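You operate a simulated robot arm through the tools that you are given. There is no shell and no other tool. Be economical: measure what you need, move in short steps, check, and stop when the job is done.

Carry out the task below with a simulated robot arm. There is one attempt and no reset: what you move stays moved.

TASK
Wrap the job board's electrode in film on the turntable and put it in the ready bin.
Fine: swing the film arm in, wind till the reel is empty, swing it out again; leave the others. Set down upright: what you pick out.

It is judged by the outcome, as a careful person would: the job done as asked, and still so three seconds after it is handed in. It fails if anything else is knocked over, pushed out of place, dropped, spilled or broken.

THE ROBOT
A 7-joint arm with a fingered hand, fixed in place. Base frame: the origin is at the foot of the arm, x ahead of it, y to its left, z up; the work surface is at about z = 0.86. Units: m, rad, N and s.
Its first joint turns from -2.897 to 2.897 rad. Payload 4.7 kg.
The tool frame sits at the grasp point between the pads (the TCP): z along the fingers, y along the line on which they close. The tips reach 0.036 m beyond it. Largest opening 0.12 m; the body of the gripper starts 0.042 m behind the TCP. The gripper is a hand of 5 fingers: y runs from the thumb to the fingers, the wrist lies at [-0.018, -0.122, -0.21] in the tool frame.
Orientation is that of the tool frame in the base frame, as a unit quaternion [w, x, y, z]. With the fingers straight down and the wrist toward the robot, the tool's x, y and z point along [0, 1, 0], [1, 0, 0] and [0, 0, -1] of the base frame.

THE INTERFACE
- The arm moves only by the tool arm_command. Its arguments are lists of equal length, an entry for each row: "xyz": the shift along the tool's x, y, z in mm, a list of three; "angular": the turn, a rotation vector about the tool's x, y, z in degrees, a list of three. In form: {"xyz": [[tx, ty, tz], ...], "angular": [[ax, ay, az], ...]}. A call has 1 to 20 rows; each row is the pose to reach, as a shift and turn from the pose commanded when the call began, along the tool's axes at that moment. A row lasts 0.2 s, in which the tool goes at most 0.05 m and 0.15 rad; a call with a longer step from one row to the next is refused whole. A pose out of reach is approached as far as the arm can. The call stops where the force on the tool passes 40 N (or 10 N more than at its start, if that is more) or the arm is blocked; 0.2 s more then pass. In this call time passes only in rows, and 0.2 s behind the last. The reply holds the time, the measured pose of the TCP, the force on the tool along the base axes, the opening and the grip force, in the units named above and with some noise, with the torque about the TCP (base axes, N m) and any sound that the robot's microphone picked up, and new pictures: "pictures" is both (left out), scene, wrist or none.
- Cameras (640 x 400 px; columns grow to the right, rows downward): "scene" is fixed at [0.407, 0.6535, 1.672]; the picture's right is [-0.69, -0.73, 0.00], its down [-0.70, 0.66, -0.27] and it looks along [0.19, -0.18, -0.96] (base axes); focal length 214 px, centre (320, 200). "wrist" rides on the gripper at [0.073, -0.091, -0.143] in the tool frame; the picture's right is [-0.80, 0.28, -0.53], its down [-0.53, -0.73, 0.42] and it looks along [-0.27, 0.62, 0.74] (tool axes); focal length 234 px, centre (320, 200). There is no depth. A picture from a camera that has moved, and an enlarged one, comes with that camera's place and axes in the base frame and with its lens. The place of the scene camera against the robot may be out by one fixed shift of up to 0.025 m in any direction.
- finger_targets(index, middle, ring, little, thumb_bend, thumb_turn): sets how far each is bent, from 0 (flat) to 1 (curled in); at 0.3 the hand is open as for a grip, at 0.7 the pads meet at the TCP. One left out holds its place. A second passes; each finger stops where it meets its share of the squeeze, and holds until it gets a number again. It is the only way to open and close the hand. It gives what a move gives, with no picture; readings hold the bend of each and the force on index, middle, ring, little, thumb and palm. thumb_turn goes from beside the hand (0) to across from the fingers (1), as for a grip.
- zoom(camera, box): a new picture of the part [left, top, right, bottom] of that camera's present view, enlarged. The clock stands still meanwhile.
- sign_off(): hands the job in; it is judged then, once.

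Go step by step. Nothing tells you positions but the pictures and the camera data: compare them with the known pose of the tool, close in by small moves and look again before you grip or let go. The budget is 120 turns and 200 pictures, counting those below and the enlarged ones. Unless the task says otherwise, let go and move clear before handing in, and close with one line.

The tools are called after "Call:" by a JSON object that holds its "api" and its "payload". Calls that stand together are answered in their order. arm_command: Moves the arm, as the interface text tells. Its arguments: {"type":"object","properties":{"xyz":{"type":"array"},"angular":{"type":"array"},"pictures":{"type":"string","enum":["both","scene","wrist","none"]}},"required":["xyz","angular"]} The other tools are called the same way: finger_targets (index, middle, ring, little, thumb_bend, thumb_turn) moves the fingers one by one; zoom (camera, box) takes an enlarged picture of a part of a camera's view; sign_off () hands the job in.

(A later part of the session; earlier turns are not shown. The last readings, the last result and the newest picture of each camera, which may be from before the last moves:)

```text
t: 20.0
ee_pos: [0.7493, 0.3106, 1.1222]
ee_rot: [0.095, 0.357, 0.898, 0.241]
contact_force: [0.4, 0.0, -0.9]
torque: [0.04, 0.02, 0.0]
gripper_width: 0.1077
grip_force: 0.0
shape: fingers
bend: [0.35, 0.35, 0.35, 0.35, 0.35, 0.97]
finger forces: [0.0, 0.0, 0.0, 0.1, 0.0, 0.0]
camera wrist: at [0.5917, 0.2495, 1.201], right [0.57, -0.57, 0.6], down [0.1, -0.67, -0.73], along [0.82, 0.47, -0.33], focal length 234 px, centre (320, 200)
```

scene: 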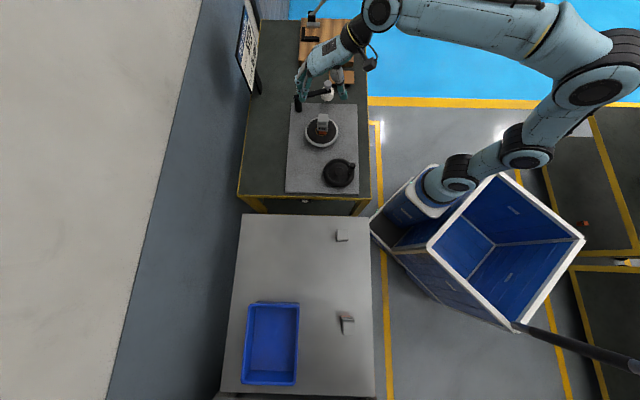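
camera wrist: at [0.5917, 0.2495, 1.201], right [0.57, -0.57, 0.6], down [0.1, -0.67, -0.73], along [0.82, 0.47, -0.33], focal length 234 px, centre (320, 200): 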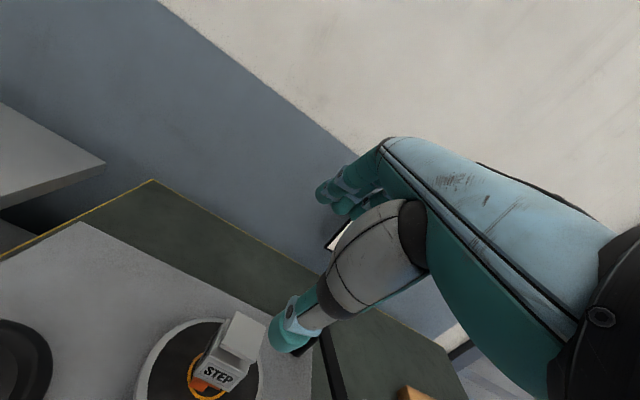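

The tilt worked; now I translate and yaw so the camera faces the film arm.

Call:
{"api": "arm_command", "payload": {"xyz": [[-8, -34, -15], [-16, -68, -30], [-24, -101, -45], [-32, -135, -60], [-40, -169, -74]], "angular": [[0, -2.2, 3.7], [0, -4.4, 7.5], [0, -6.5, 11.2], [0, -8.7, 15], [0, -10.8, 18.7]], "pictures": "wrist"}}

```text
t: 21.2
ee_pos: [0.6521, 0.1496, 1.1017]
ee_rot: [0.14, 0.52, 0.814, 0.217]
contact_force: [0.5, 0.1, -0.4]
torque: [0.01, 0.0, 0.02]
gripper_width: 0.1075
grip_force: 0.1
shape: fingers
bend: [0.35, 0.35, 0.35, 0.35, 0.35, 0.97]
finger forces: [0.0, 0.0, 0.0, 0.0, 0.0, 0.0]
camera wrist: at [0.484, 0.151, 1.1808], right [0.32, -0.74, 0.59], down [-0.16, -0.66, -0.73], along [0.93, 0.14, -0.33], focal length 234 px, centre (320, 200)
```

wrist: 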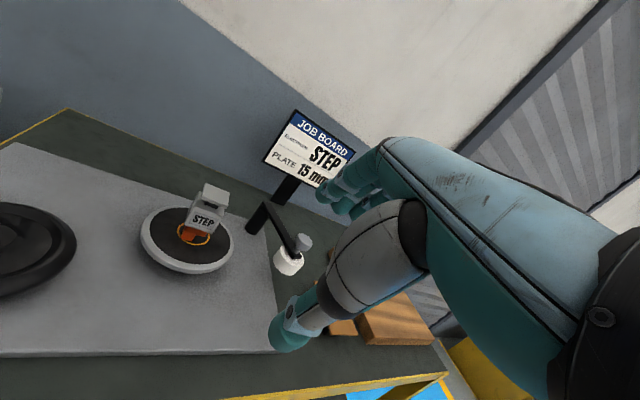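

Call:
{"api": "zoom", "payload": {"camera": "wrist", "box": [230, 180, 340, 290]}}

Call:
{"api": "zoom", "payload": {"camera": "wrist", "box": [130, 165, 250, 285]}}

Call:
{"api": "zoom", "payload": {"camera": "wrist", "box": [0, 180, 120, 320]}}

```text
3.64 times, centred on (285, 235) of wrist
camera zoom: at [0.484, 0.151, 1.1808], right [0.32, -0.74, 0.59], down [-0.16, -0.66, -0.73], along [0.93, 0.14, -0.33], focal length 852 px, centre (447, 73)
```

zoom: 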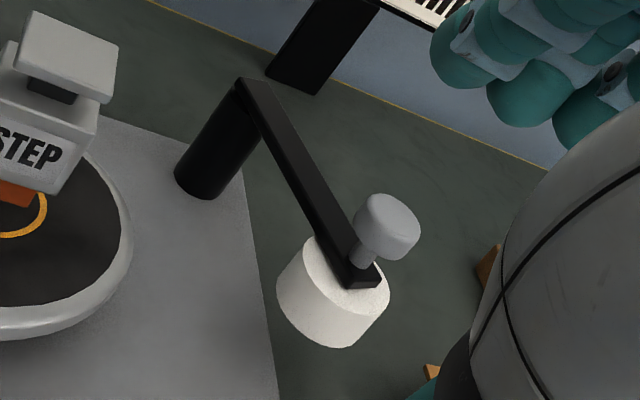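

```text
3.33 times, centred on (190, 225) of wrist
camera zoom: at [0.484, 0.151, 1.1808], right [0.32, -0.74, 0.59], down [-0.16, -0.66, -0.73], along [0.93, 0.14, -0.33], focal length 781 px, centre (753, 117)
```

zoom: 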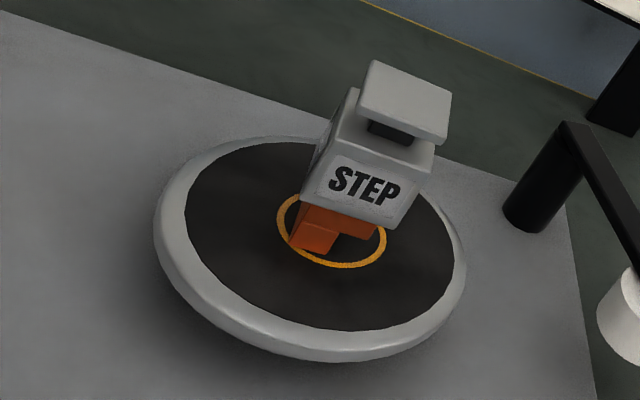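

```text
2.86 times, centred on (60, 250) of wrist
camera zoom: at [0.484, 0.151, 1.1808], right [0.32, -0.74, 0.59], down [-0.16, -0.66, -0.73], along [0.93, 0.14, -0.33], focal length 669 px, centre (1063, 57)
```

zoom: 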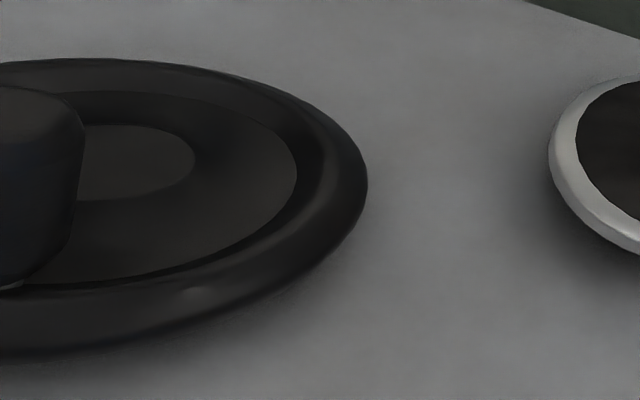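

Now I have the film arm: knob top at (0.850, 0.181, ~0.98), arm top z≈0.945, post at (0.897, 0.302). I move above the knob, level, with ring and little fingers curled away.

Call:
{"api": "arm_command", "payload": {"xyz": [[-11, 31, 23], [-22, 63, 45], [-33, 94, 68], [-44, 125, 91], [-56, 157, 114]], "angular": [[6, 0, 0], [12, 0, 0], [18, 0, 0], [24, 0, 0], [30, 0, 0]], "pictures": "none"}}

Call:
{"api": "arm_command", "payload": {"xyz": [[0, 0, 0], [0, 0, 0], [0, 0, 0]], "angular": [[0, 0, -7], [0, 0, -14], [0, 0, -21.6]], "pictures": "none"}}

Call:
{"api": "finger_targets", "payload": {"index": 0.42, "middle": 0.42, "ring": 1.0, "little": 1.0, "thumb_bend": 0.42}}

Call:
{"api": "zoom", "payload": {"camera": "wrist", "box": [220, 140, 440, 400]}}

Call:
{"api": "zoom", "payload": {"camera": "scene", "box": [285, 45, 365, 105]}}

```text
t: 22.4
ee_pos: [0.8499, 0.1802, 1.085]
ee_rot: [0.0, 0.537, 0.843, 0.0]
contact_force: [-1.3, 0.1, 2.6]
torque: [-0.03, -0.05, -0.05]
gripper_width: 0.1077
grip_force: 0.1
shape: fingers
bend: [0.35, 0.35, 0.35, 0.35, 0.35, 0.97]
finger forces: [0.1, 0.0, 0.1, 0.0, 0.0, 0.0]
```

```text
t: 23.2
ee_pos: [0.8485, 0.1807, 1.083]
ee_rot: [0.0, 0.368, 0.93, 0.0]
contact_force: [-0.7, -0.3, 0.2]
torque: [-0.02, -0.03, 0.03]
gripper_width: 0.1073
grip_force: 0.0
shape: fingers
bend: [0.35, 0.35, 0.35, 0.35, 0.35, 0.97]
finger forces: [0.0, 0.1, 0.0, 0.0, 0.1, 0.0]
```

```text
t: 24.2
ee_pos: [0.8507, 0.1796, 1.0826]
ee_rot: [0.0, 0.37, 0.929, 0.0]
contact_force: [-0.8, -0.1, -0.2]
torque: [0.0, -0.05, 0.01]
gripper_width: 0.0877
grip_force: 0.1
shape: fingers
bend: [0.42, 0.42, 1.0, 1.0, 0.42, 0.97]
finger forces: [0.0, 0.0, 0.0, 0.1, 0.0, 0.0]
```

```text
1.54 times, centred on (330, 270) of wrist
camera zoom: at [0.7338, 0.1627, 1.2257], right [0.78, -0.35, 0.53], down [-0.12, -0.9, -0.42], along [0.62, 0.27, -0.74], focal length 360 px, centre (305, 92)
```

zoom: 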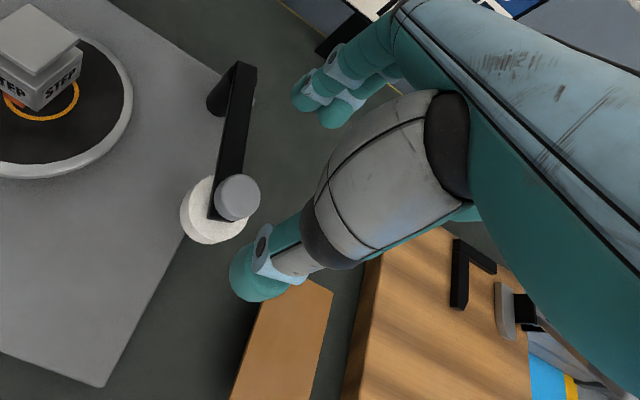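

```text
6.67 times, centred on (325, 75) of scene
camera zoom: at [0.407, 0.6535, 1.672], right [-0.69, -0.73, 0.0], down [-0.7, 0.66, -0.27], along [0.19, -0.18, -0.96], focal length 1430 px, centre (287, 1033)
```

zoom: 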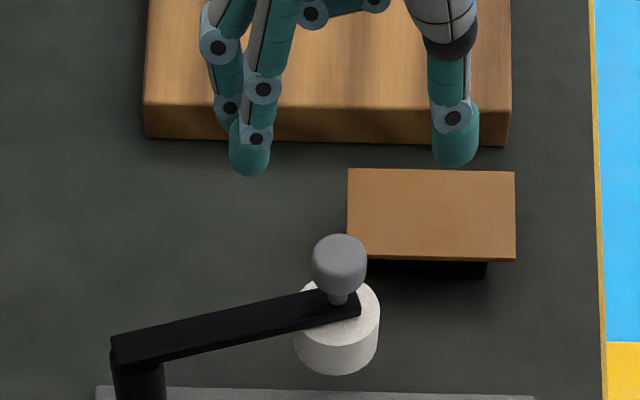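

The knob sits exactly below the TCP. I descend to z≈0.988 and look.

Call:
{"api": "arm_command", "payload": {"xyz": [[0, 0, 40], [0, 0, 70], [0, 0, 95]], "angular": [[0, 0, 0], [0, 0, 0], [0, 0, 0]], "pictures": "none"}}

Call:
{"api": "zoom", "payload": {"camera": "wrist", "box": [220, 140, 440, 400]}}

Call:
{"api": "zoom", "payload": {"camera": "scene", "box": [285, 45, 365, 105]}}

```text
t: 25.0
ee_pos: [0.8498, 0.1797, 0.9879]
ee_rot: [0.0, 0.37, 0.929, 0.0]
contact_force: [-0.5, 0.1, 0.2]
torque: [-0.02, -0.03, 0.03]
gripper_width: 0.0877
grip_force: 0.1
shape: fingers
bend: [0.42, 0.42, 1.0, 1.0, 0.42, 0.97]
finger forces: [0.1, 0.0, 0.0, 0.0, 0.0, 0.0]
```

```text
1.54 times, centred on (330, 270) of wrist
camera zoom: at [0.7346, 0.1626, 1.1309], right [0.78, -0.35, 0.53], down [-0.12, -0.9, -0.42], along [0.62, 0.27, -0.74], focal length 360 px, centre (305, 92)
```

zoom: 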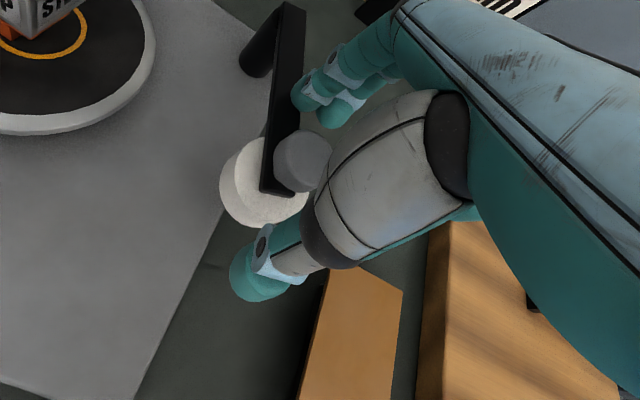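

```text
6.67 times, centred on (325, 75) of scene
camera zoom: at [0.407, 0.6535, 1.672], right [-0.69, -0.73, 0.0], down [-0.7, 0.66, -0.27], along [0.19, -0.18, -0.96], focal length 1430 px, centre (287, 1033)
```

zoom: 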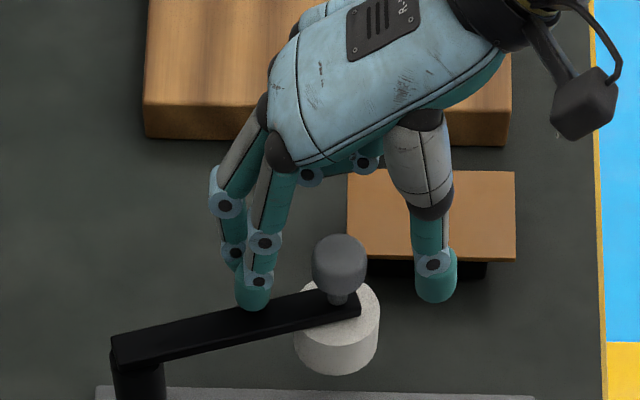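

The knob is between thumb and index/middle. I pinch it.

Call:
{"api": "finger_targets", "payload": {"index": 0.68, "middle": 0.68, "thumb_bend": 0.68}}

Call:
{"api": "zoom", "payload": {"camera": "scene", "box": [285, 45, 365, 105]}}

```text
t: 26.0
ee_pos: [0.8498, 0.18, 0.9874]
ee_rot: [-0.001, 0.37, 0.929, 0.0]
contact_force: [1.4, 4.0, -3.7]
torque: [0.05, -0.03, 0.01]
gripper_width: 0.0248
grip_force: 6.2
shape: fingers
bend: [0.62, 0.67, 1.0, 1.0, 0.65, 0.97]
finger forces: [6.6, 1.5, 0.1, 0.1, 3.6, 0.0]
```

```text
6.67 times, centred on (325, 75) of scene
camera zoom: at [0.407, 0.6535, 1.672], right [-0.69, -0.73, 0.0], down [-0.7, 0.66, -0.27], along [0.19, -0.18, -0.96], focal length 1430 px, centre (287, 1033)
```

zoom: 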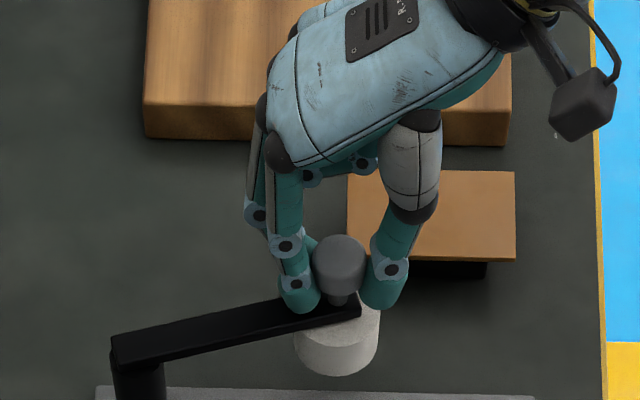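

Pinched. I drag the knob along its arc towards the turntable, first about 29°.

Call:
{"api": "arm_command", "payload": {"xyz": [[9.5, -3.5, 0], [19.4, -6.2, 0], [31, -8.2, 0], [41.9, -9.5, 0], [53.5, -9.6, 0], [64.7, -8.9, 0]], "angular": [[0, 0, 0], [0, 0, 0], [0, 0, 0], [0, 0, 0], [0, 0, 0], [0, 0, 0]], "pictures": "none"}}

Call:
{"api": "zoom", "payload": {"camera": "scene", "box": [275, 70, 365, 150]}}

Call:
{"api": "zoom", "payload": {"camera": "wrist", "box": [160, 140, 440, 400]}}

```text
t: 27.4
ee_pos: [0.7973, 0.2193, 0.9883]
ee_rot: [0.001, 0.37, 0.929, 0.001]
contact_force: [15.7, 8.0, 1.4]
torque: [0.19, -0.36, -0.28]
gripper_width: 0.0298
grip_force: 7.7
shape: fingers
bend: [0.55, 0.67, 1.0, 1.0, 0.68, 0.97]
finger forces: [14.5, 1.1, 0.0, 0.1, 0.1, 0.0]
```

```text
5.00 times, centred on (320, 110) of scene
camera zoom: at [0.407, 0.6535, 1.672], right [-0.69, -0.73, 0.0], down [-0.7, 0.66, -0.27], along [0.19, -0.18, -0.96], focal length 1072 px, centre (320, 650)
```

zoom: 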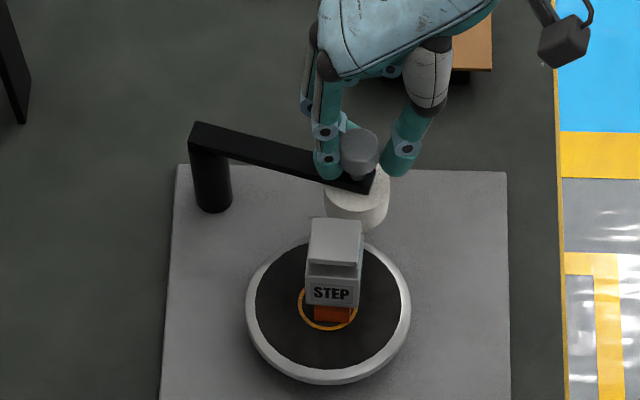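

```text
1.54 times, centred on (300, 270) of wrist
camera zoom: at [0.6812, 0.2014, 1.1311], right [0.77, -0.35, 0.53], down [-0.12, -0.9, -0.42], along [0.62, 0.27, -0.74], focal length 360 px, centre (351, 92)
```

zoom: 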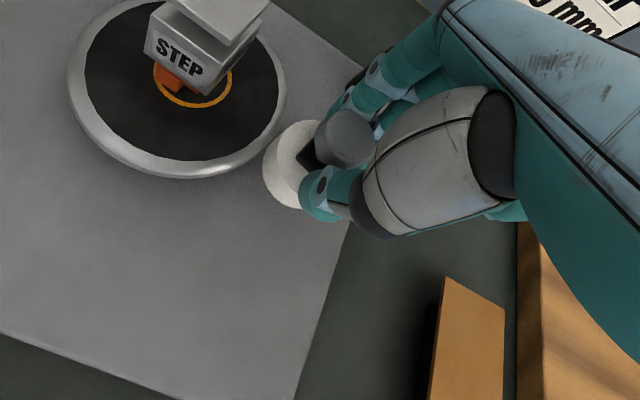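

The arm swings; my arc radius was a little large, so the index is being pushed. I re-centre the hand on the knob.

Call:
{"api": "arm_command", "payload": {"xyz": [[3, 5, 0], [4, 8, 0]], "angular": [[0, 0, 0], [0, 0, 0]], "pictures": "none"}}

Call:
{"api": "zoom", "payload": {"camera": "wrist", "box": [160, 140, 440, 400]}}

```text
t: 28.0
ee_pos: [0.7976, 0.2269, 0.9883]
ee_rot: [0.0, 0.37, 0.929, -0.001]
contact_force: [8.3, 3.7, 0.2]
torque: [0.09, -0.17, -0.12]
gripper_width: 0.0255
grip_force: 5.6
shape: fingers
bend: [0.59, 0.68, 1.0, 1.0, 0.67, 0.97]
finger forces: [8.8, 0.3, 0.0, 0.1, 1.5, 0.1]
```

```text
1.54 times, centred on (300, 270) of wrist
camera zoom: at [0.6833, 0.2097, 1.1306], right [0.78, -0.35, 0.52], down [-0.12, -0.9, -0.42], along [0.62, 0.27, -0.74], focal length 360 px, centre (351, 92)
```

zoom: 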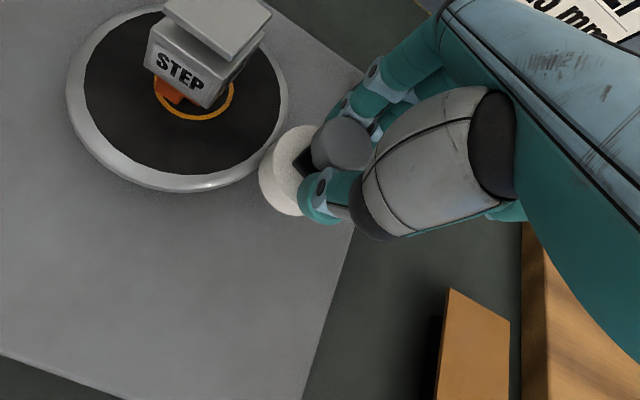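

Knob now near (0.793, 0.238). I continue along the corrected arc in a small step.

Call:
{"api": "arm_command", "payload": {"xyz": [[4, 4, 0], [8, 6, 0], [13, 9, 0]], "angular": [[0, 0, 0], [0, 0, 0], [0, 0, 0]], "pictures": "none"}}

Call:
{"api": "zoom", "payload": {"camera": "wrist", "box": [160, 140, 440, 400]}}

Call:
{"api": "zoom", "payload": {"camera": "scene", "box": [275, 70, 365, 150]}}

```text
t: 28.8
ee_pos: [0.795, 0.242, 0.9888]
ee_rot: [-0.001, 0.37, 0.929, -0.001]
contact_force: [4.4, 0.3, -2.3]
torque: [-0.02, -0.09, -0.16]
gripper_width: 0.0248
grip_force: 5.8
shape: fingers
bend: [0.61, 0.68, 1.0, 1.0, 0.66, 0.97]
finger forces: [7.7, 0.1, 0.0, 0.1, 3.5, 0.2]
```

```text
1.54 times, centred on (300, 270) of wrist
camera zoom: at [0.68, 0.2249, 1.1306], right [0.78, -0.35, 0.53], down [-0.12, -0.9, -0.42], along [0.62, 0.27, -0.74], focal length 360 px, centre (351, 92)
```

zoom: 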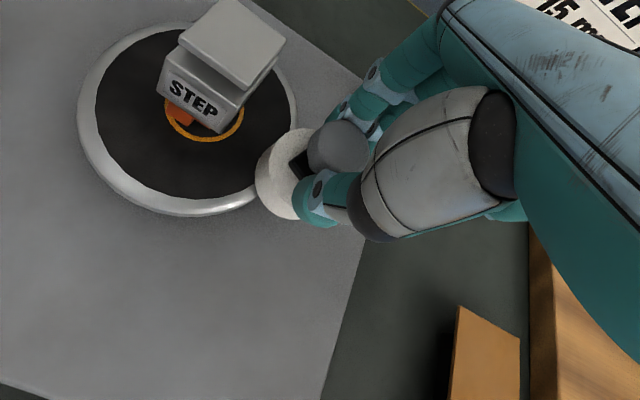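

```text
5.00 times, centred on (320, 110) of scene
camera zoom: at [0.407, 0.6535, 1.672], right [-0.69, -0.73, 0.0], down [-0.7, 0.66, -0.27], along [0.19, -0.18, -0.96], focal length 1072 px, centre (320, 650)
```

zoom: 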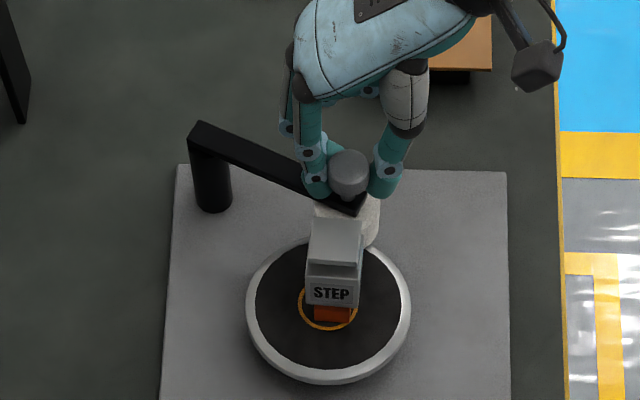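

It swings freely. Another small step; I watch for a stop or sound.

Call:
{"api": "arm_command", "payload": {"xyz": [[5, 3, 0], [9, 6, 0]], "angular": [[0, 0, 0], [0, 0, 0]], "pictures": "none"}}

Call:
{"api": "zoom", "payload": {"camera": "wrist", "box": [160, 140, 440, 400]}}

```text
t: 29.4
ee_pos: [0.7935, 0.2532, 0.9868]
ee_rot: [0.0, 0.37, 0.929, 0.001]
contact_force: [2.4, -1.1, -3.2]
torque: [-0.07, -0.04, -0.18]
gripper_width: 0.0251
grip_force: 6.5
shape: fingers
bend: [0.61, 0.68, 1.0, 1.0, 0.65, 0.96]
finger forces: [7.7, 0.1, 0.0, 0.0, 4.8, 0.0]
```

```text
1.54 times, centred on (300, 270) of wrist
camera zoom: at [0.678, 0.2353, 1.1309], right [0.78, -0.35, 0.52], down [-0.12, -0.9, -0.42], along [0.62, 0.27, -0.74], focal length 360 px, centre (351, 92)
```

zoom: 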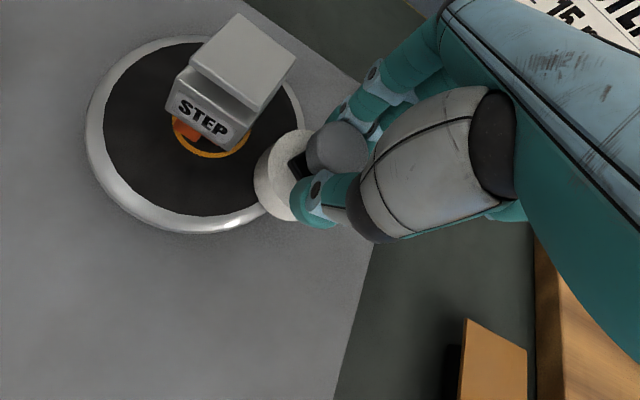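

Still no stop. Another 5 mm.

Call:
{"api": "arm_command", "payload": {"xyz": [[2.2, 1.5, 0], [4.2, 3.2, 0]], "angular": [[0, 0, 0], [0, 0, 0]], "pictures": "none"}}

Call:
{"api": "zoom", "payload": {"camera": "scene", "box": [290, 90, 350, 140]}}

```text
t: 30.0
ee_pos: [0.7926, 0.2584, 0.9869]
ee_rot: [0.0, 0.37, 0.929, 0.0]
contact_force: [2.2, -4.7, -2.5]
torque: [-0.18, -0.02, -0.1]
gripper_width: 0.0255
grip_force: 6.0
shape: fingers
bend: [0.63, 0.68, 1.0, 1.0, 0.64, 0.97]
finger forces: [6.1, 0.0, 0.0, 0.1, 6.1, 0.1]
```

```text
8.00 times, centred on (320, 115) of scene
camera zoom: at [0.407, 0.6535, 1.672], right [-0.69, -0.73, 0.0], down [-0.7, 0.66, -0.27], along [0.19, -0.18, -0.96], focal length 1716 px, centre (320, 880)
```

zoom: 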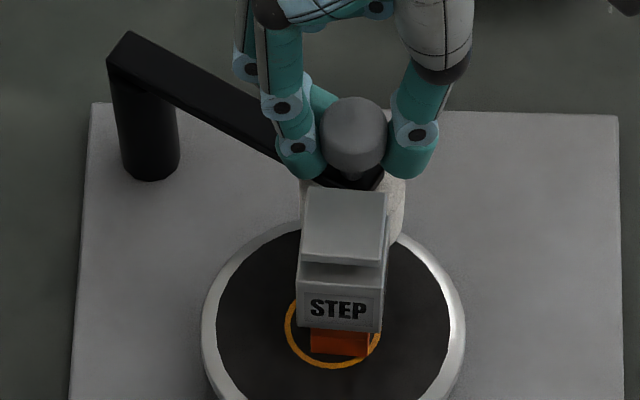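

Resistance begins to appear (-4.7 N in y). I probe 3 mm more.

Call:
{"api": "arm_command", "payload": {"xyz": [[1.5, 1, 0], [2.6, 2, 0]], "angular": [[0, 0, 0], [0, 0, 0]], "pictures": "wrist"}}

Call:
{"api": "zoom", "payload": {"camera": "wrist", "box": [160, 140, 440, 400]}}

```text
t: 30.6
ee_pos: [0.7916, 0.2608, 0.9872]
ee_rot: [0.001, 0.369, 0.929, 0.0]
contact_force: [1.1, -6.8, 0.0]
torque: [-0.18, 0.04, -0.03]
gripper_width: 0.026
grip_force: 5.8
shape: fingers
bend: [0.63, 0.68, 1.0, 1.0, 0.63, 0.98]
finger forces: [4.6, 0.1, 0.0, 0.0, 6.9, 0.1]
camera wrist: at [0.6767, 0.2435, 1.1311], right [0.78, -0.35, 0.53], down [-0.12, -0.9, -0.42], along [0.62, 0.27, -0.74], focal length 234 px, centre (320, 200)
```

wrist: 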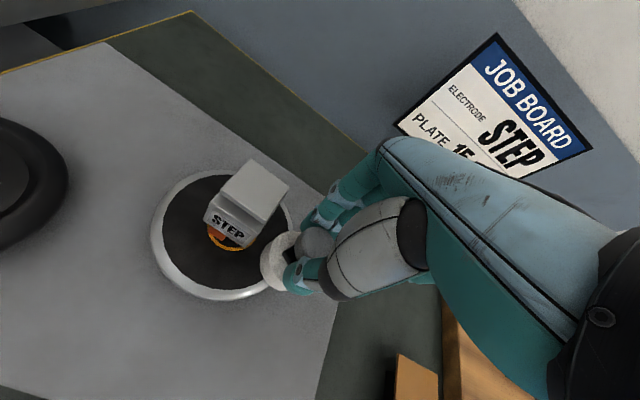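

```text
1.54 times, centred on (300, 270) of wrist
camera zoom: at [0.6767, 0.2435, 1.1311], right [0.78, -0.35, 0.53], down [-0.12, -0.9, -0.42], along [0.62, 0.27, -0.74], focal length 360 px, centre (351, 92)
```

zoom: 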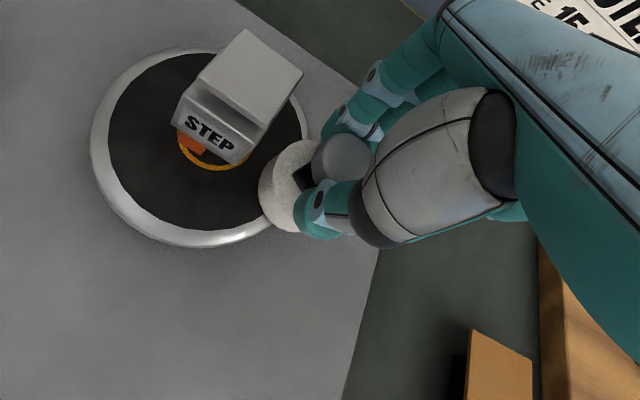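

The knob no longer advances, so this looks like the stop. I press 4 mm further to confirm.

Call:
{"api": "arm_command", "payload": {"xyz": [[2, 1.5, 0], [3.8, 2.8, 0]], "angular": [[0, 0, 0], [0, 0, 0]], "pictures": "none"}}

Call:
{"api": "zoom", "payload": {"camera": "scene", "box": [290, 90, 350, 140]}}

```text
t: 31.2
ee_pos: [0.791, 0.2653, 0.9877]
ee_rot: [0.0, 0.369, 0.929, -0.001]
contact_force: [-0.8, -8.6, -0.3]
torque: [-0.23, 0.06, 0.08]
gripper_width: 0.0251
grip_force: 5.7
shape: fingers
bend: [0.65, 0.68, 1.0, 1.0, 0.62, 0.98]
finger forces: [2.0, 1.1, 0.0, 0.0, 7.9, 0.0]
```

```text
8.00 times, centred on (320, 115) of scene
camera zoom: at [0.407, 0.6535, 1.672], right [-0.69, -0.73, 0.0], down [-0.7, 0.66, -0.27], along [0.19, -0.18, -0.96], focal length 1716 px, centre (320, 880)
```

zoom: 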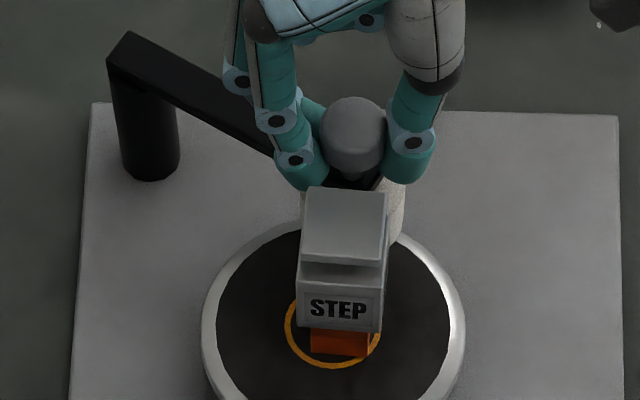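

Knob is unmoved: the arm is at its stop. I relax, open, and rise.

Call:
{"api": "arm_command", "payload": {"xyz": [[-4, -3, 0]], "angular": [[0, 0, 0]], "pictures": "none"}}

Call:
{"api": "finger_targets", "payload": {"index": 0.45, "middle": 0.45, "thumb_bend": 0.45}}

Call:
{"api": "arm_command", "payload": {"xyz": [[0, 0, -15], [0, 0, -50], [0, 0, -90], [0, 0, -130]], "angular": [[0, 0, 0], [0, 0, 0], [0, 0, 0], [0, 0, 0]], "pictures": "wrist"}}

Call:
{"api": "zoom", "payload": {"camera": "scene", "box": [275, 70, 375, 200]}}

```text
t: 31.6
ee_pos: [0.7915, 0.2624, 0.9872]
ee_rot: [-0.001, 0.369, 0.93, 0.0]
contact_force: [-3.4, 0.1, -2.5]
torque: [0.03, 0.06, 0.08]
gripper_width: 0.0252
grip_force: 5.4
shape: fingers
bend: [0.64, 0.68, 1.0, 1.0, 0.63, 0.98]
finger forces: [5.0, 0.3, 0.0, 0.0, 5.7, 0.0]
```

```text
t: 32.6
ee_pos: [0.7914, 0.2604, 0.9876]
ee_rot: [0.0, 0.369, 0.929, 0.0]
contact_force: [-1.3, 0.8, 2.1]
torque: [0.08, -0.04, 0.02]
gripper_width: 0.0775
grip_force: 1.1
shape: fingers
bend: [0.45, 0.45, 1.0, 1.0, 0.45, 0.98]
finger forces: [0.0, 1.7, 0.0, 0.0, 0.0, 0.0]
```

```text
t: 33.6
ee_pos: [0.7922, 0.2602, 1.1165]
ee_rot: [-0.001, 0.369, 0.929, -0.001]
contact_force: [0.7, 0.2, -1.2]
torque: [0.01, 0.08, 0.0]
gripper_width: 0.0776
grip_force: 0.0
shape: fingers
bend: [0.45, 0.45, 1.0, 1.0, 0.45, 0.98]
finger forces: [0.1, 0.0, 0.2, 0.0, 0.0, 0.0]
camera wrist: at [0.6775, 0.2433, 1.2607], right [0.78, -0.35, 0.52], down [-0.12, -0.9, -0.42], along [0.62, 0.27, -0.74], focal length 234 px, centre (320, 200)
```

wrist: 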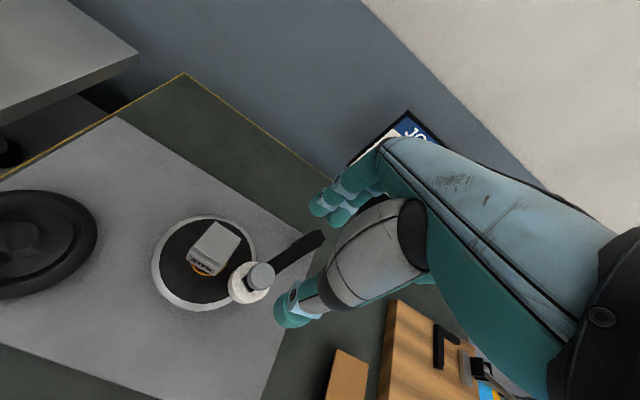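

```text
3.08 times, centred on (325, 135) of scene
camera zoom: at [0.407, 0.6535, 1.672], right [-0.69, -0.73, 0.0], down [-0.7, 0.66, -0.27], along [0.19, -0.18, -0.96], focal length 660 px, centre (305, 400)
```

zoom: 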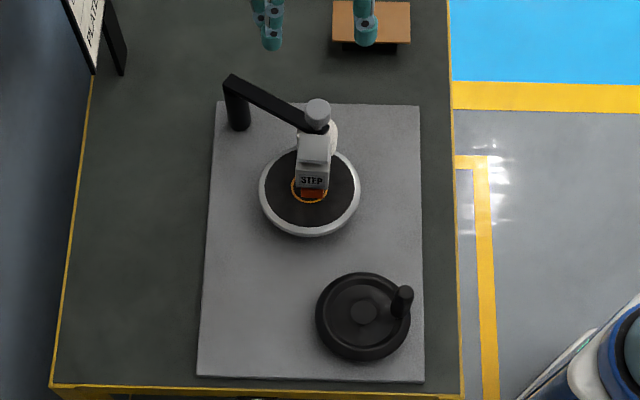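

Film arm is in. Next the handwheel near (0.564, 0.396): I move above it for a look.

Call:
{"api": "arm_command", "payload": {"xyz": [[20, -5, -25], [62, -14, -35], [105, -23, -35], [150, -33, -35], [195, -43, -35], [235, -52, -35], [259, -58, -35]], "angular": [[0, 0, 0], [0, 0, 0], [0, 0, 0], [0, 0, 0], [0, 0, 0], [0, 0, 0], [0, 0, 0]], "pictures": "wrist"}}

Call:
{"api": "zoom", "payload": {"camera": "wrist", "box": [170, 200, 350, 360]}}

```text
t: 35.2
ee_pos: [0.5628, 0.3974, 1.1538]
ee_rot: [0.0, 0.37, 0.929, 0.0]
contact_force: [0.3, 0.0, 0.0]
torque: [-0.01, 0.01, -0.02]
gripper_width: 0.078
grip_force: 0.0
shape: fingers
bend: [0.45, 0.45, 1.0, 1.0, 0.45, 0.98]
finger forces: [0.0, 0.1, 0.1, 0.0, 0.0, 0.0]
camera wrist: at [0.4478, 0.3787, 1.2962], right [0.78, -0.35, 0.53], down [-0.12, -0.9, -0.42], along [0.62, 0.27, -0.74], focal length 234 px, centre (320, 200)
```

wrist: 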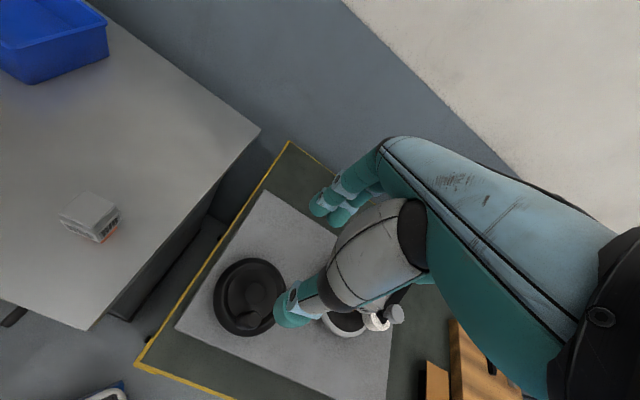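

```text
2.50 times, centred on (260, 280) of wrist
camera zoom: at [0.4478, 0.3787, 1.2962], right [0.78, -0.35, 0.53], down [-0.12, -0.9, -0.42], along [0.62, 0.27, -0.74], focal length 585 px, centre (470, 0)
```

zoom: 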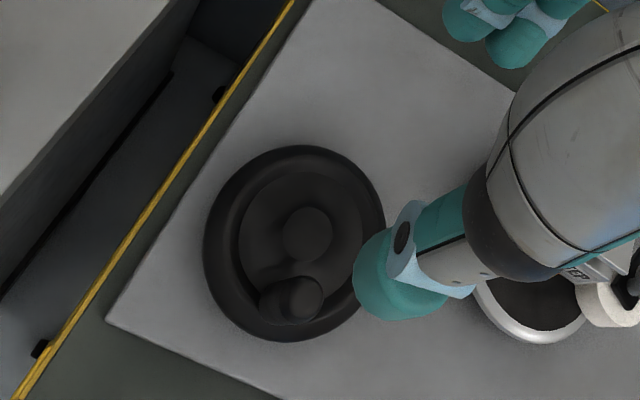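

Handle top is about (0.549, 0.354, 0.962), hub about (0.582, 0.381, 0.90). I move above the handle and lower for a better estimate.

Call:
{"api": "arm_command", "payload": {"xyz": [[-10, -20, 30], [-20, -41, 60], [-20, -41, 90]], "angular": [[0, 0, 0], [0, 0, 0], [0, 0, 0]], "pictures": "wrist"}}

Call:
{"api": "zoom", "payload": {"camera": "wrist", "box": [170, 160, 370, 340]}}

Call:
{"api": "zoom", "payload": {"camera": "scene", "box": [305, 140, 375, 200]}}

```text
t: 36.0
ee_pos: [0.5504, 0.3532, 1.063]
ee_rot: [0.0, 0.37, 0.929, 0.001]
contact_force: [-0.3, 0.6, 1.0]
torque: [-0.03, -0.03, -0.02]
gripper_width: 0.0779
grip_force: 0.0
shape: fingers
bend: [0.45, 0.45, 1.0, 1.0, 0.45, 0.98]
finger forces: [0.0, 0.0, 0.0, 0.0, 0.0, 0.0]
camera wrist: at [0.4339, 0.3351, 1.206], right [0.78, -0.35, 0.53], down [-0.12, -0.9, -0.43], along [0.62, 0.27, -0.74], focal length 234 px, centre (320, 200)
```

wrist: 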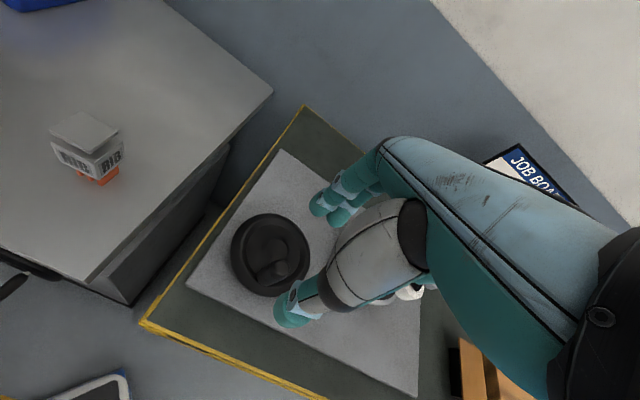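

```text
2.22 times, centred on (270, 250) of wrist
camera zoom: at [0.4339, 0.3351, 1.206], right [0.78, -0.35, 0.53], down [-0.12, -0.9, -0.43], along [0.62, 0.27, -0.74], focal length 520 px, centre (431, 89)
```

zoom: 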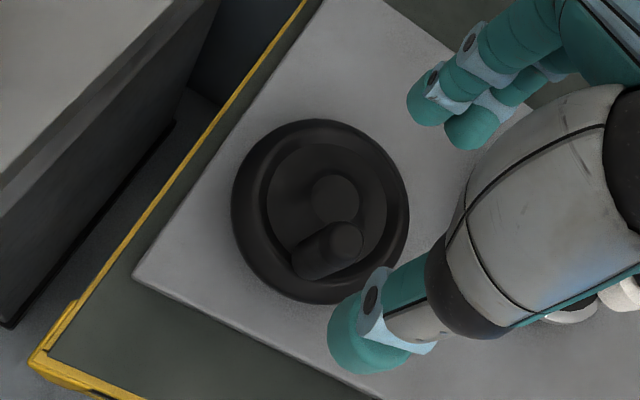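

```text
6.67 times, centred on (340, 170) of scene
camera zoom: at [0.407, 0.6535, 1.672], right [-0.69, -0.73, 0.0], down [-0.7, 0.66, -0.27], along [0.19, -0.18, -0.96], focal length 1430 px, centre (187, 400)
```

zoom: 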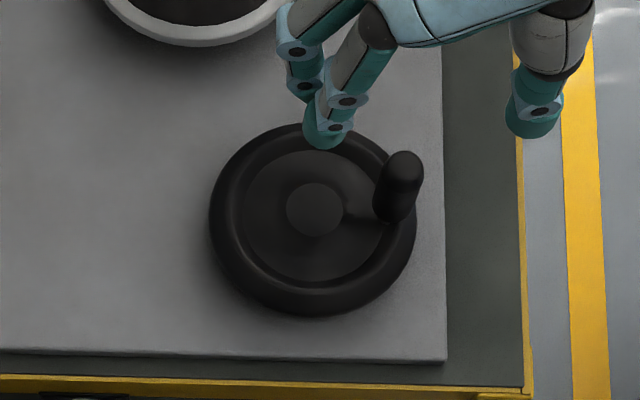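

Hub ≈(0.582, 0.382), handle ≈(0.550, 0.352), crank radius ≈0.043. I descend around the handle to z≈0.962.

Call:
{"api": "arm_command", "payload": {"xyz": [[-0.5, -1, 45], [-0.5, -1, 80], [-0.5, -1, 101]], "angular": [[0, 0, 0], [0, 0, 0], [0, 0, 0]], "pictures": "none"}}

Call:
{"api": "zoom", "payload": {"camera": "wrist", "box": [220, 140, 440, 340]}}

Call:
{"api": "zoom", "payload": {"camera": "scene", "box": [305, 140, 375, 200]}}

```text
t: 36.8
ee_pos: [0.55, 0.3513, 0.9615]
ee_rot: [0.0, 0.37, 0.929, 0.001]
contact_force: [-0.1, -0.4, -0.4]
torque: [0.0, -0.01, 0.02]
gripper_width: 0.0779
grip_force: 0.1
shape: fingers
bend: [0.45, 0.45, 1.0, 1.0, 0.45, 0.98]
finger forces: [0.0, 0.0, 0.0, 0.1, 0.0, 0.0]
```

```text
2.00 times, centred on (330, 240) of wrist
camera zoom: at [0.4342, 0.3344, 1.1048], right [0.78, -0.35, 0.53], down [-0.12, -0.9, -0.43], along [0.62, 0.27, -0.74], focal length 468 px, centre (300, 120)
```

zoom: 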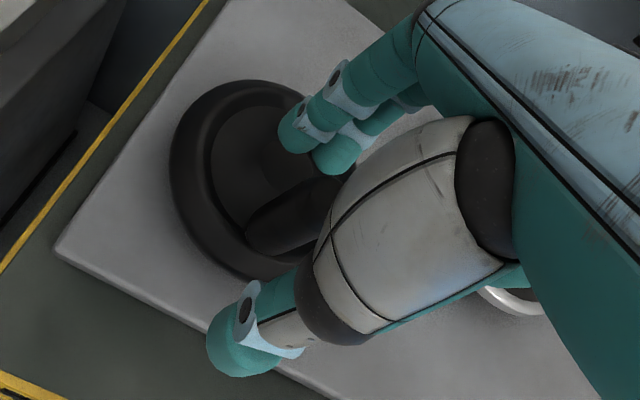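

```text
6.67 times, centred on (340, 170) of scene
camera zoom: at [0.407, 0.6535, 1.672], right [-0.69, -0.73, 0.0], down [-0.7, 0.66, -0.27], along [0.19, -0.18, -0.96], focal length 1430 px, centre (187, 400)
```

zoom: 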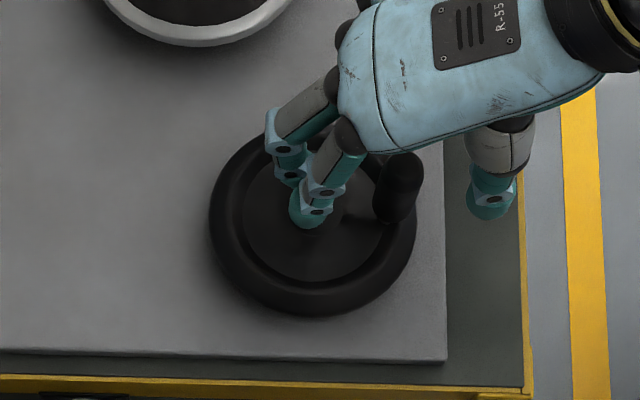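

The handle stands between thumb and index/middle. I close on it.

Call:
{"api": "finger_targets", "payload": {"index": 0.8, "middle": 0.8, "thumb_bend": 0.8}}

Call:
{"api": "zoom", "payload": {"camera": "scene", "box": [305, 140, 375, 200]}}

Call:
{"api": "zoom", "payload": {"camera": "wrist", "box": [220, 140, 440, 340]}}

```text
t: 37.8
ee_pos: [0.5497, 0.3515, 0.9605]
ee_rot: [-0.001, 0.37, 0.929, -0.002]
contact_force: [2.0, 0.1, -14.7]
torque: [0.05, -0.05, 0.03]
gripper_width: 0.0146
grip_force: 17.7
shape: fingers
bend: [0.62, 0.78, 1.0, 1.0, 0.71, 0.93]
finger forces: [9.9, 9.9, 0.0, 0.0, 16.3, 0.0]
```

```text
6.67 times, centred on (340, 170) of scene
camera zoom: at [0.407, 0.6535, 1.672], right [-0.69, -0.73, 0.0], down [-0.7, 0.66, -0.27], along [0.19, -0.18, -0.96], focal length 1430 px, centre (187, 400)
```

zoom: 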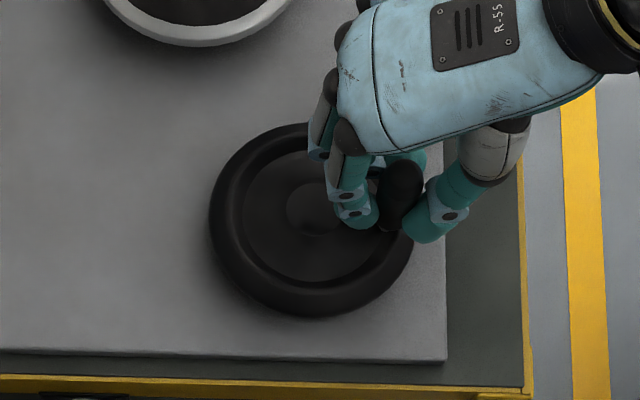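

```text
2.00 times, centred on (330, 240) of wrist
camera zoom: at [0.4346, 0.3346, 1.1038], right [0.78, -0.35, 0.52], down [-0.12, -0.9, -0.42], along [0.62, 0.27, -0.74], focal length 468 px, centre (300, 120)
```

zoom: 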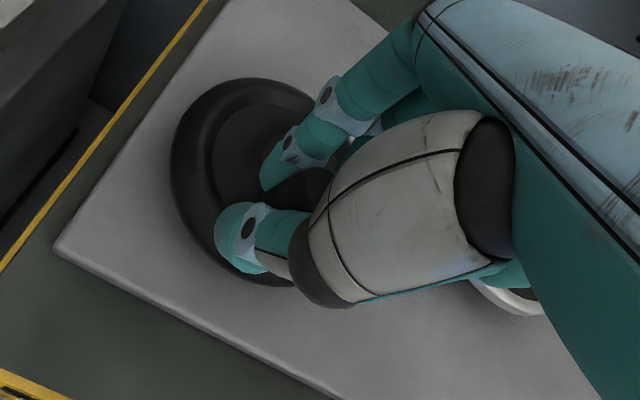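

Firm grip, 17 N. I try a slow 60° clockwise turn and see what responds.

Call:
{"api": "arm_command", "payload": {"xyz": [[9, 1.5, 0], [17.5, 4.9, 0], [25.2, 10, 0], [31.6, 16.5, 0], [36.5, 24.2, 0]], "angular": [[0, 0, 0], [0, 0, 0], [0, 0, 0], [0, 0, 0], [0, 0, 0]], "pictures": "scene"}}

Call:
{"api": "zoom", "payload": {"camera": "scene", "box": [285, 80, 375, 200]}}

```text
t: 39.0
ee_pos: [0.541, 0.3939, 0.9621]
ee_rot: [0.0, 0.37, 0.929, 0.0]
contact_force: [23.7, -11.9, -14.0]
torque: [-0.07, -0.32, -0.08]
gripper_width: 0.0133
grip_force: 26.2
shape: fingers
bend: [0.6, 0.78, 1.0, 1.0, 0.73, 0.94]
finger forces: [11.2, 29.5, 0.0, 0.0, 12.5, 0.0]
```

scene: 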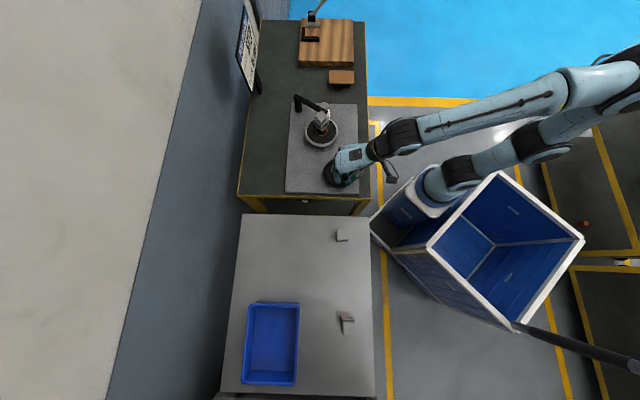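

```text
3.33 times, centred on (330, 140) of scene
camera zoom: at [0.407, 0.6535, 1.672], right [-0.69, -0.73, 0.0], down [-0.7, 0.66, -0.27], along [0.19, -0.18, -0.96], focal length 715 px, centre (287, 400)
```

zoom: 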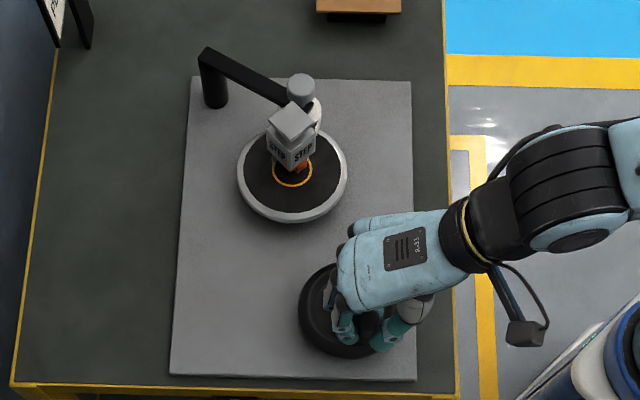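

The turntable and electrode turn. The force is mostly radial, so I correct inward and read the force again.

Call:
{"api": "arm_command", "payload": {"xyz": [[-5.4, 2.6, 0]], "angular": [[0, 0, 0]], "pictures": "none"}}

Call:
{"api": "zoom", "payload": {"camera": "scene", "box": [305, 140, 375, 200]}}

Call:
{"api": "zoom", "payload": {"camera": "wrist", "box": [200, 140, 400, 340]}}

```text
t: 39.4
ee_pos: [0.5429, 0.3944, 0.962]
ee_rot: [-0.002, 0.368, 0.93, 0.001]
contact_force: [-6.9, 5.5, -11.6]
torque: [0.11, 0.15, 0.06]
gripper_width: 0.0134
grip_force: 16.2
shape: fingers
bend: [0.61, 0.79, 1.0, 1.0, 0.72, 0.93]
finger forces: [9.5, 5.0, 0.0, 0.0, 18.0, 0.0]
```

```text
6.67 times, centred on (340, 170) of scene
camera zoom: at [0.407, 0.6535, 1.672], right [-0.69, -0.73, 0.0], down [-0.7, 0.66, -0.27], along [0.19, -0.18, -0.96], focal length 1430 px, centre (187, 400)
```

zoom: 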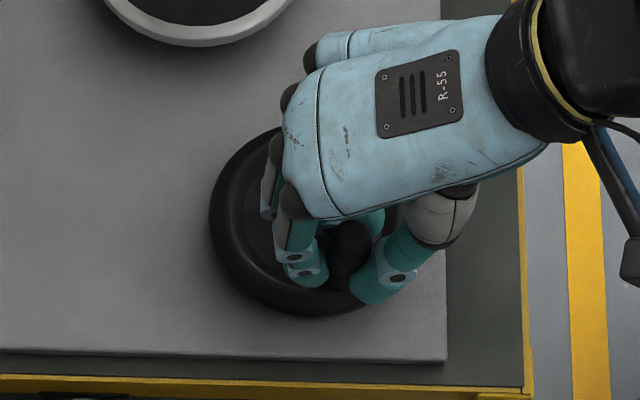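

```text
2.00 times, centred on (300, 240) of wrist
camera zoom: at [0.4284, 0.3764, 1.1049], right [0.78, -0.35, 0.52], down [-0.12, -0.9, -0.42], along [0.62, 0.27, -0.74], focal length 468 px, centre (360, 120)
```

zoom: 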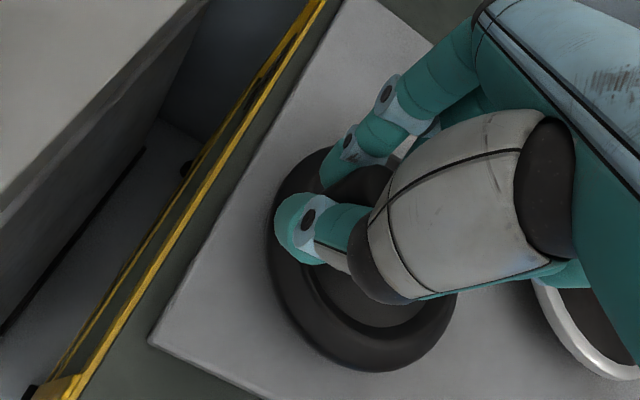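

The grip is stiff, so I fit the circle: hub ≈(0.583, 0.377), r≈0.0418. I continue clockwise another 72°.

Call:
{"api": "arm_command", "payload": {"xyz": [[3.8, 7.8, 0], [4.3, 16.5, 0], [2.9, 25.2, 0], [-0.2, 33.3, 0], [-4.9, 40.7, 0], [-11.1, 46.9, 0]], "angular": [[0, 0, 0], [0, 0, 0], [0, 0, 0], [0, 0, 0], [0, 0, 0], [0, 0, 0]], "pictures": "none"}}

Call:
{"api": "zoom", "payload": {"camera": "scene", "box": [285, 80, 375, 200]}}

```text
t: 40.8
ee_pos: [0.5866, 0.4194, 0.9628]
ee_rot: [0.0, 0.37, 0.929, -0.001]
contact_force: [0.8, 2.1, -11.6]
torque: [0.09, -0.02, -0.03]
gripper_width: 0.0132
grip_force: 16.7
shape: fingers
bend: [0.61, 0.79, 1.0, 1.0, 0.72, 0.93]
finger forces: [10.5, 8.6, 0.1, 0.0, 14.7, 0.0]
```

```text
3.33 times, centred on (330, 140) of scene
camera zoom: at [0.407, 0.6535, 1.672], right [-0.69, -0.73, 0.0], down [-0.7, 0.66, -0.27], along [0.19, -0.18, -0.96], focal length 715 px, centre (287, 400)
```

zoom: 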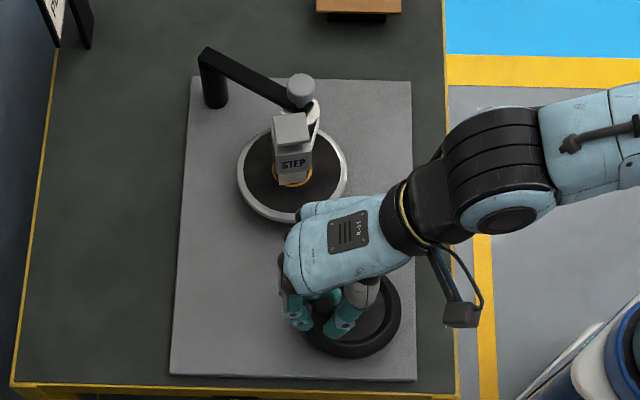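

Forces are near zero: the circle fits well. I check the reel and film close up.

Call:
{"api": "zoom", "payload": {"camera": "scene", "box": [305, 95, 345, 135]}}

```text
10.00 times, centred on (325, 115) of scene
camera zoom: at [0.407, 0.6535, 1.672], right [-0.69, -0.73, 0.0], down [-0.7, 0.66, -0.27], along [0.19, -0.18, -0.96], focal length 2145 px, centre (270, 1050)
```

zoom: 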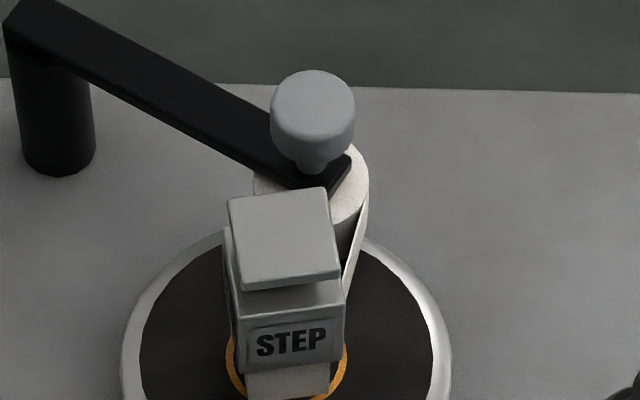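

Film is winding from the reel onto the electrode. I crank a full turn clockwise.

Call:
{"api": "arm_command", "payload": {"xyz": [[-19.7, 8.9, 0], [-41.2, 6.7, 0], [-58.8, -6, 0], [-67.7, -25.7, 0], [-65.5, -47.2, 0], [-52.8, -64.8, 0], [-33.1, -73.7, 0], [-11.6, -71.5, 0], [6, -58.8, 0], [14.9, -39.1, 0], [12.7, -17.6, 0], [0, 0, 0]], "angular": [[0, 0, 0], [0, 0, 0], [0, 0, 0], [0, 0, 0], [0, 0, 0], [0, 0, 0], [0, 0, 0], [0, 0, 0], [0, 0, 0], [0, 0, 0], [0, 0, 0], [0, 0, 0]], "pictures": "none"}}

Call:
{"api": "zoom", "payload": {"camera": "scene", "box": [285, 90, 375, 190]}}

```text
t: 43.4
ee_pos: [0.586, 0.4189, 0.9616]
ee_rot: [0.0, 0.37, 0.929, 0.0]
contact_force: [0.9, -0.1, -5.9]
torque: [0.12, 0.02, -0.02]
gripper_width: 0.0128
grip_force: 18.3
shape: fingers
bend: [0.61, 0.8, 1.0, 1.0, 0.73, 0.93]
finger forces: [10.8, 10.4, 0.1, 0.1, 15.1, 0.0]
```

```text
4.00 times, centred on (330, 140) of scene
camera zoom: at [0.407, 0.6535, 1.672], right [-0.69, -0.73, 0.0], down [-0.7, 0.66, -0.27], along [0.19, -0.18, -0.96], focal length 858 px, centre (280, 440)
```

zoom: 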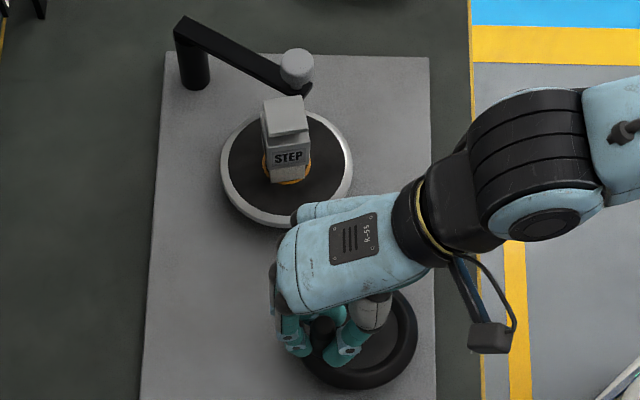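

A full turn went smoothly. I check the reel.

Call:
{"api": "zoom", "payload": {"camera": "scene", "box": [305, 95, 345, 135]}}

```text
10.00 times, centred on (325, 115) of scene
camera zoom: at [0.407, 0.6535, 1.672], right [-0.69, -0.73, 0.0], down [-0.7, 0.66, -0.27], along [0.19, -0.18, -0.96], focal length 2145 px, centre (270, 1050)
```

zoom: 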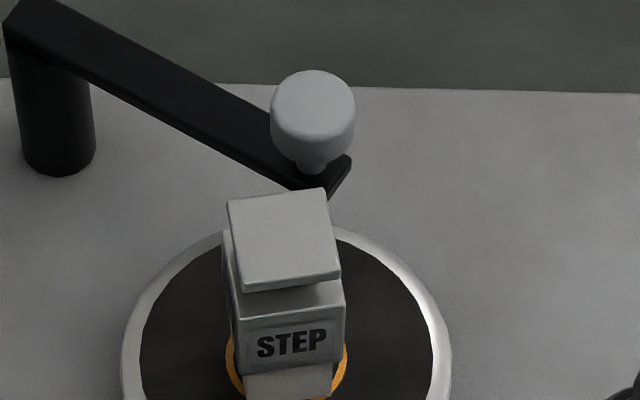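

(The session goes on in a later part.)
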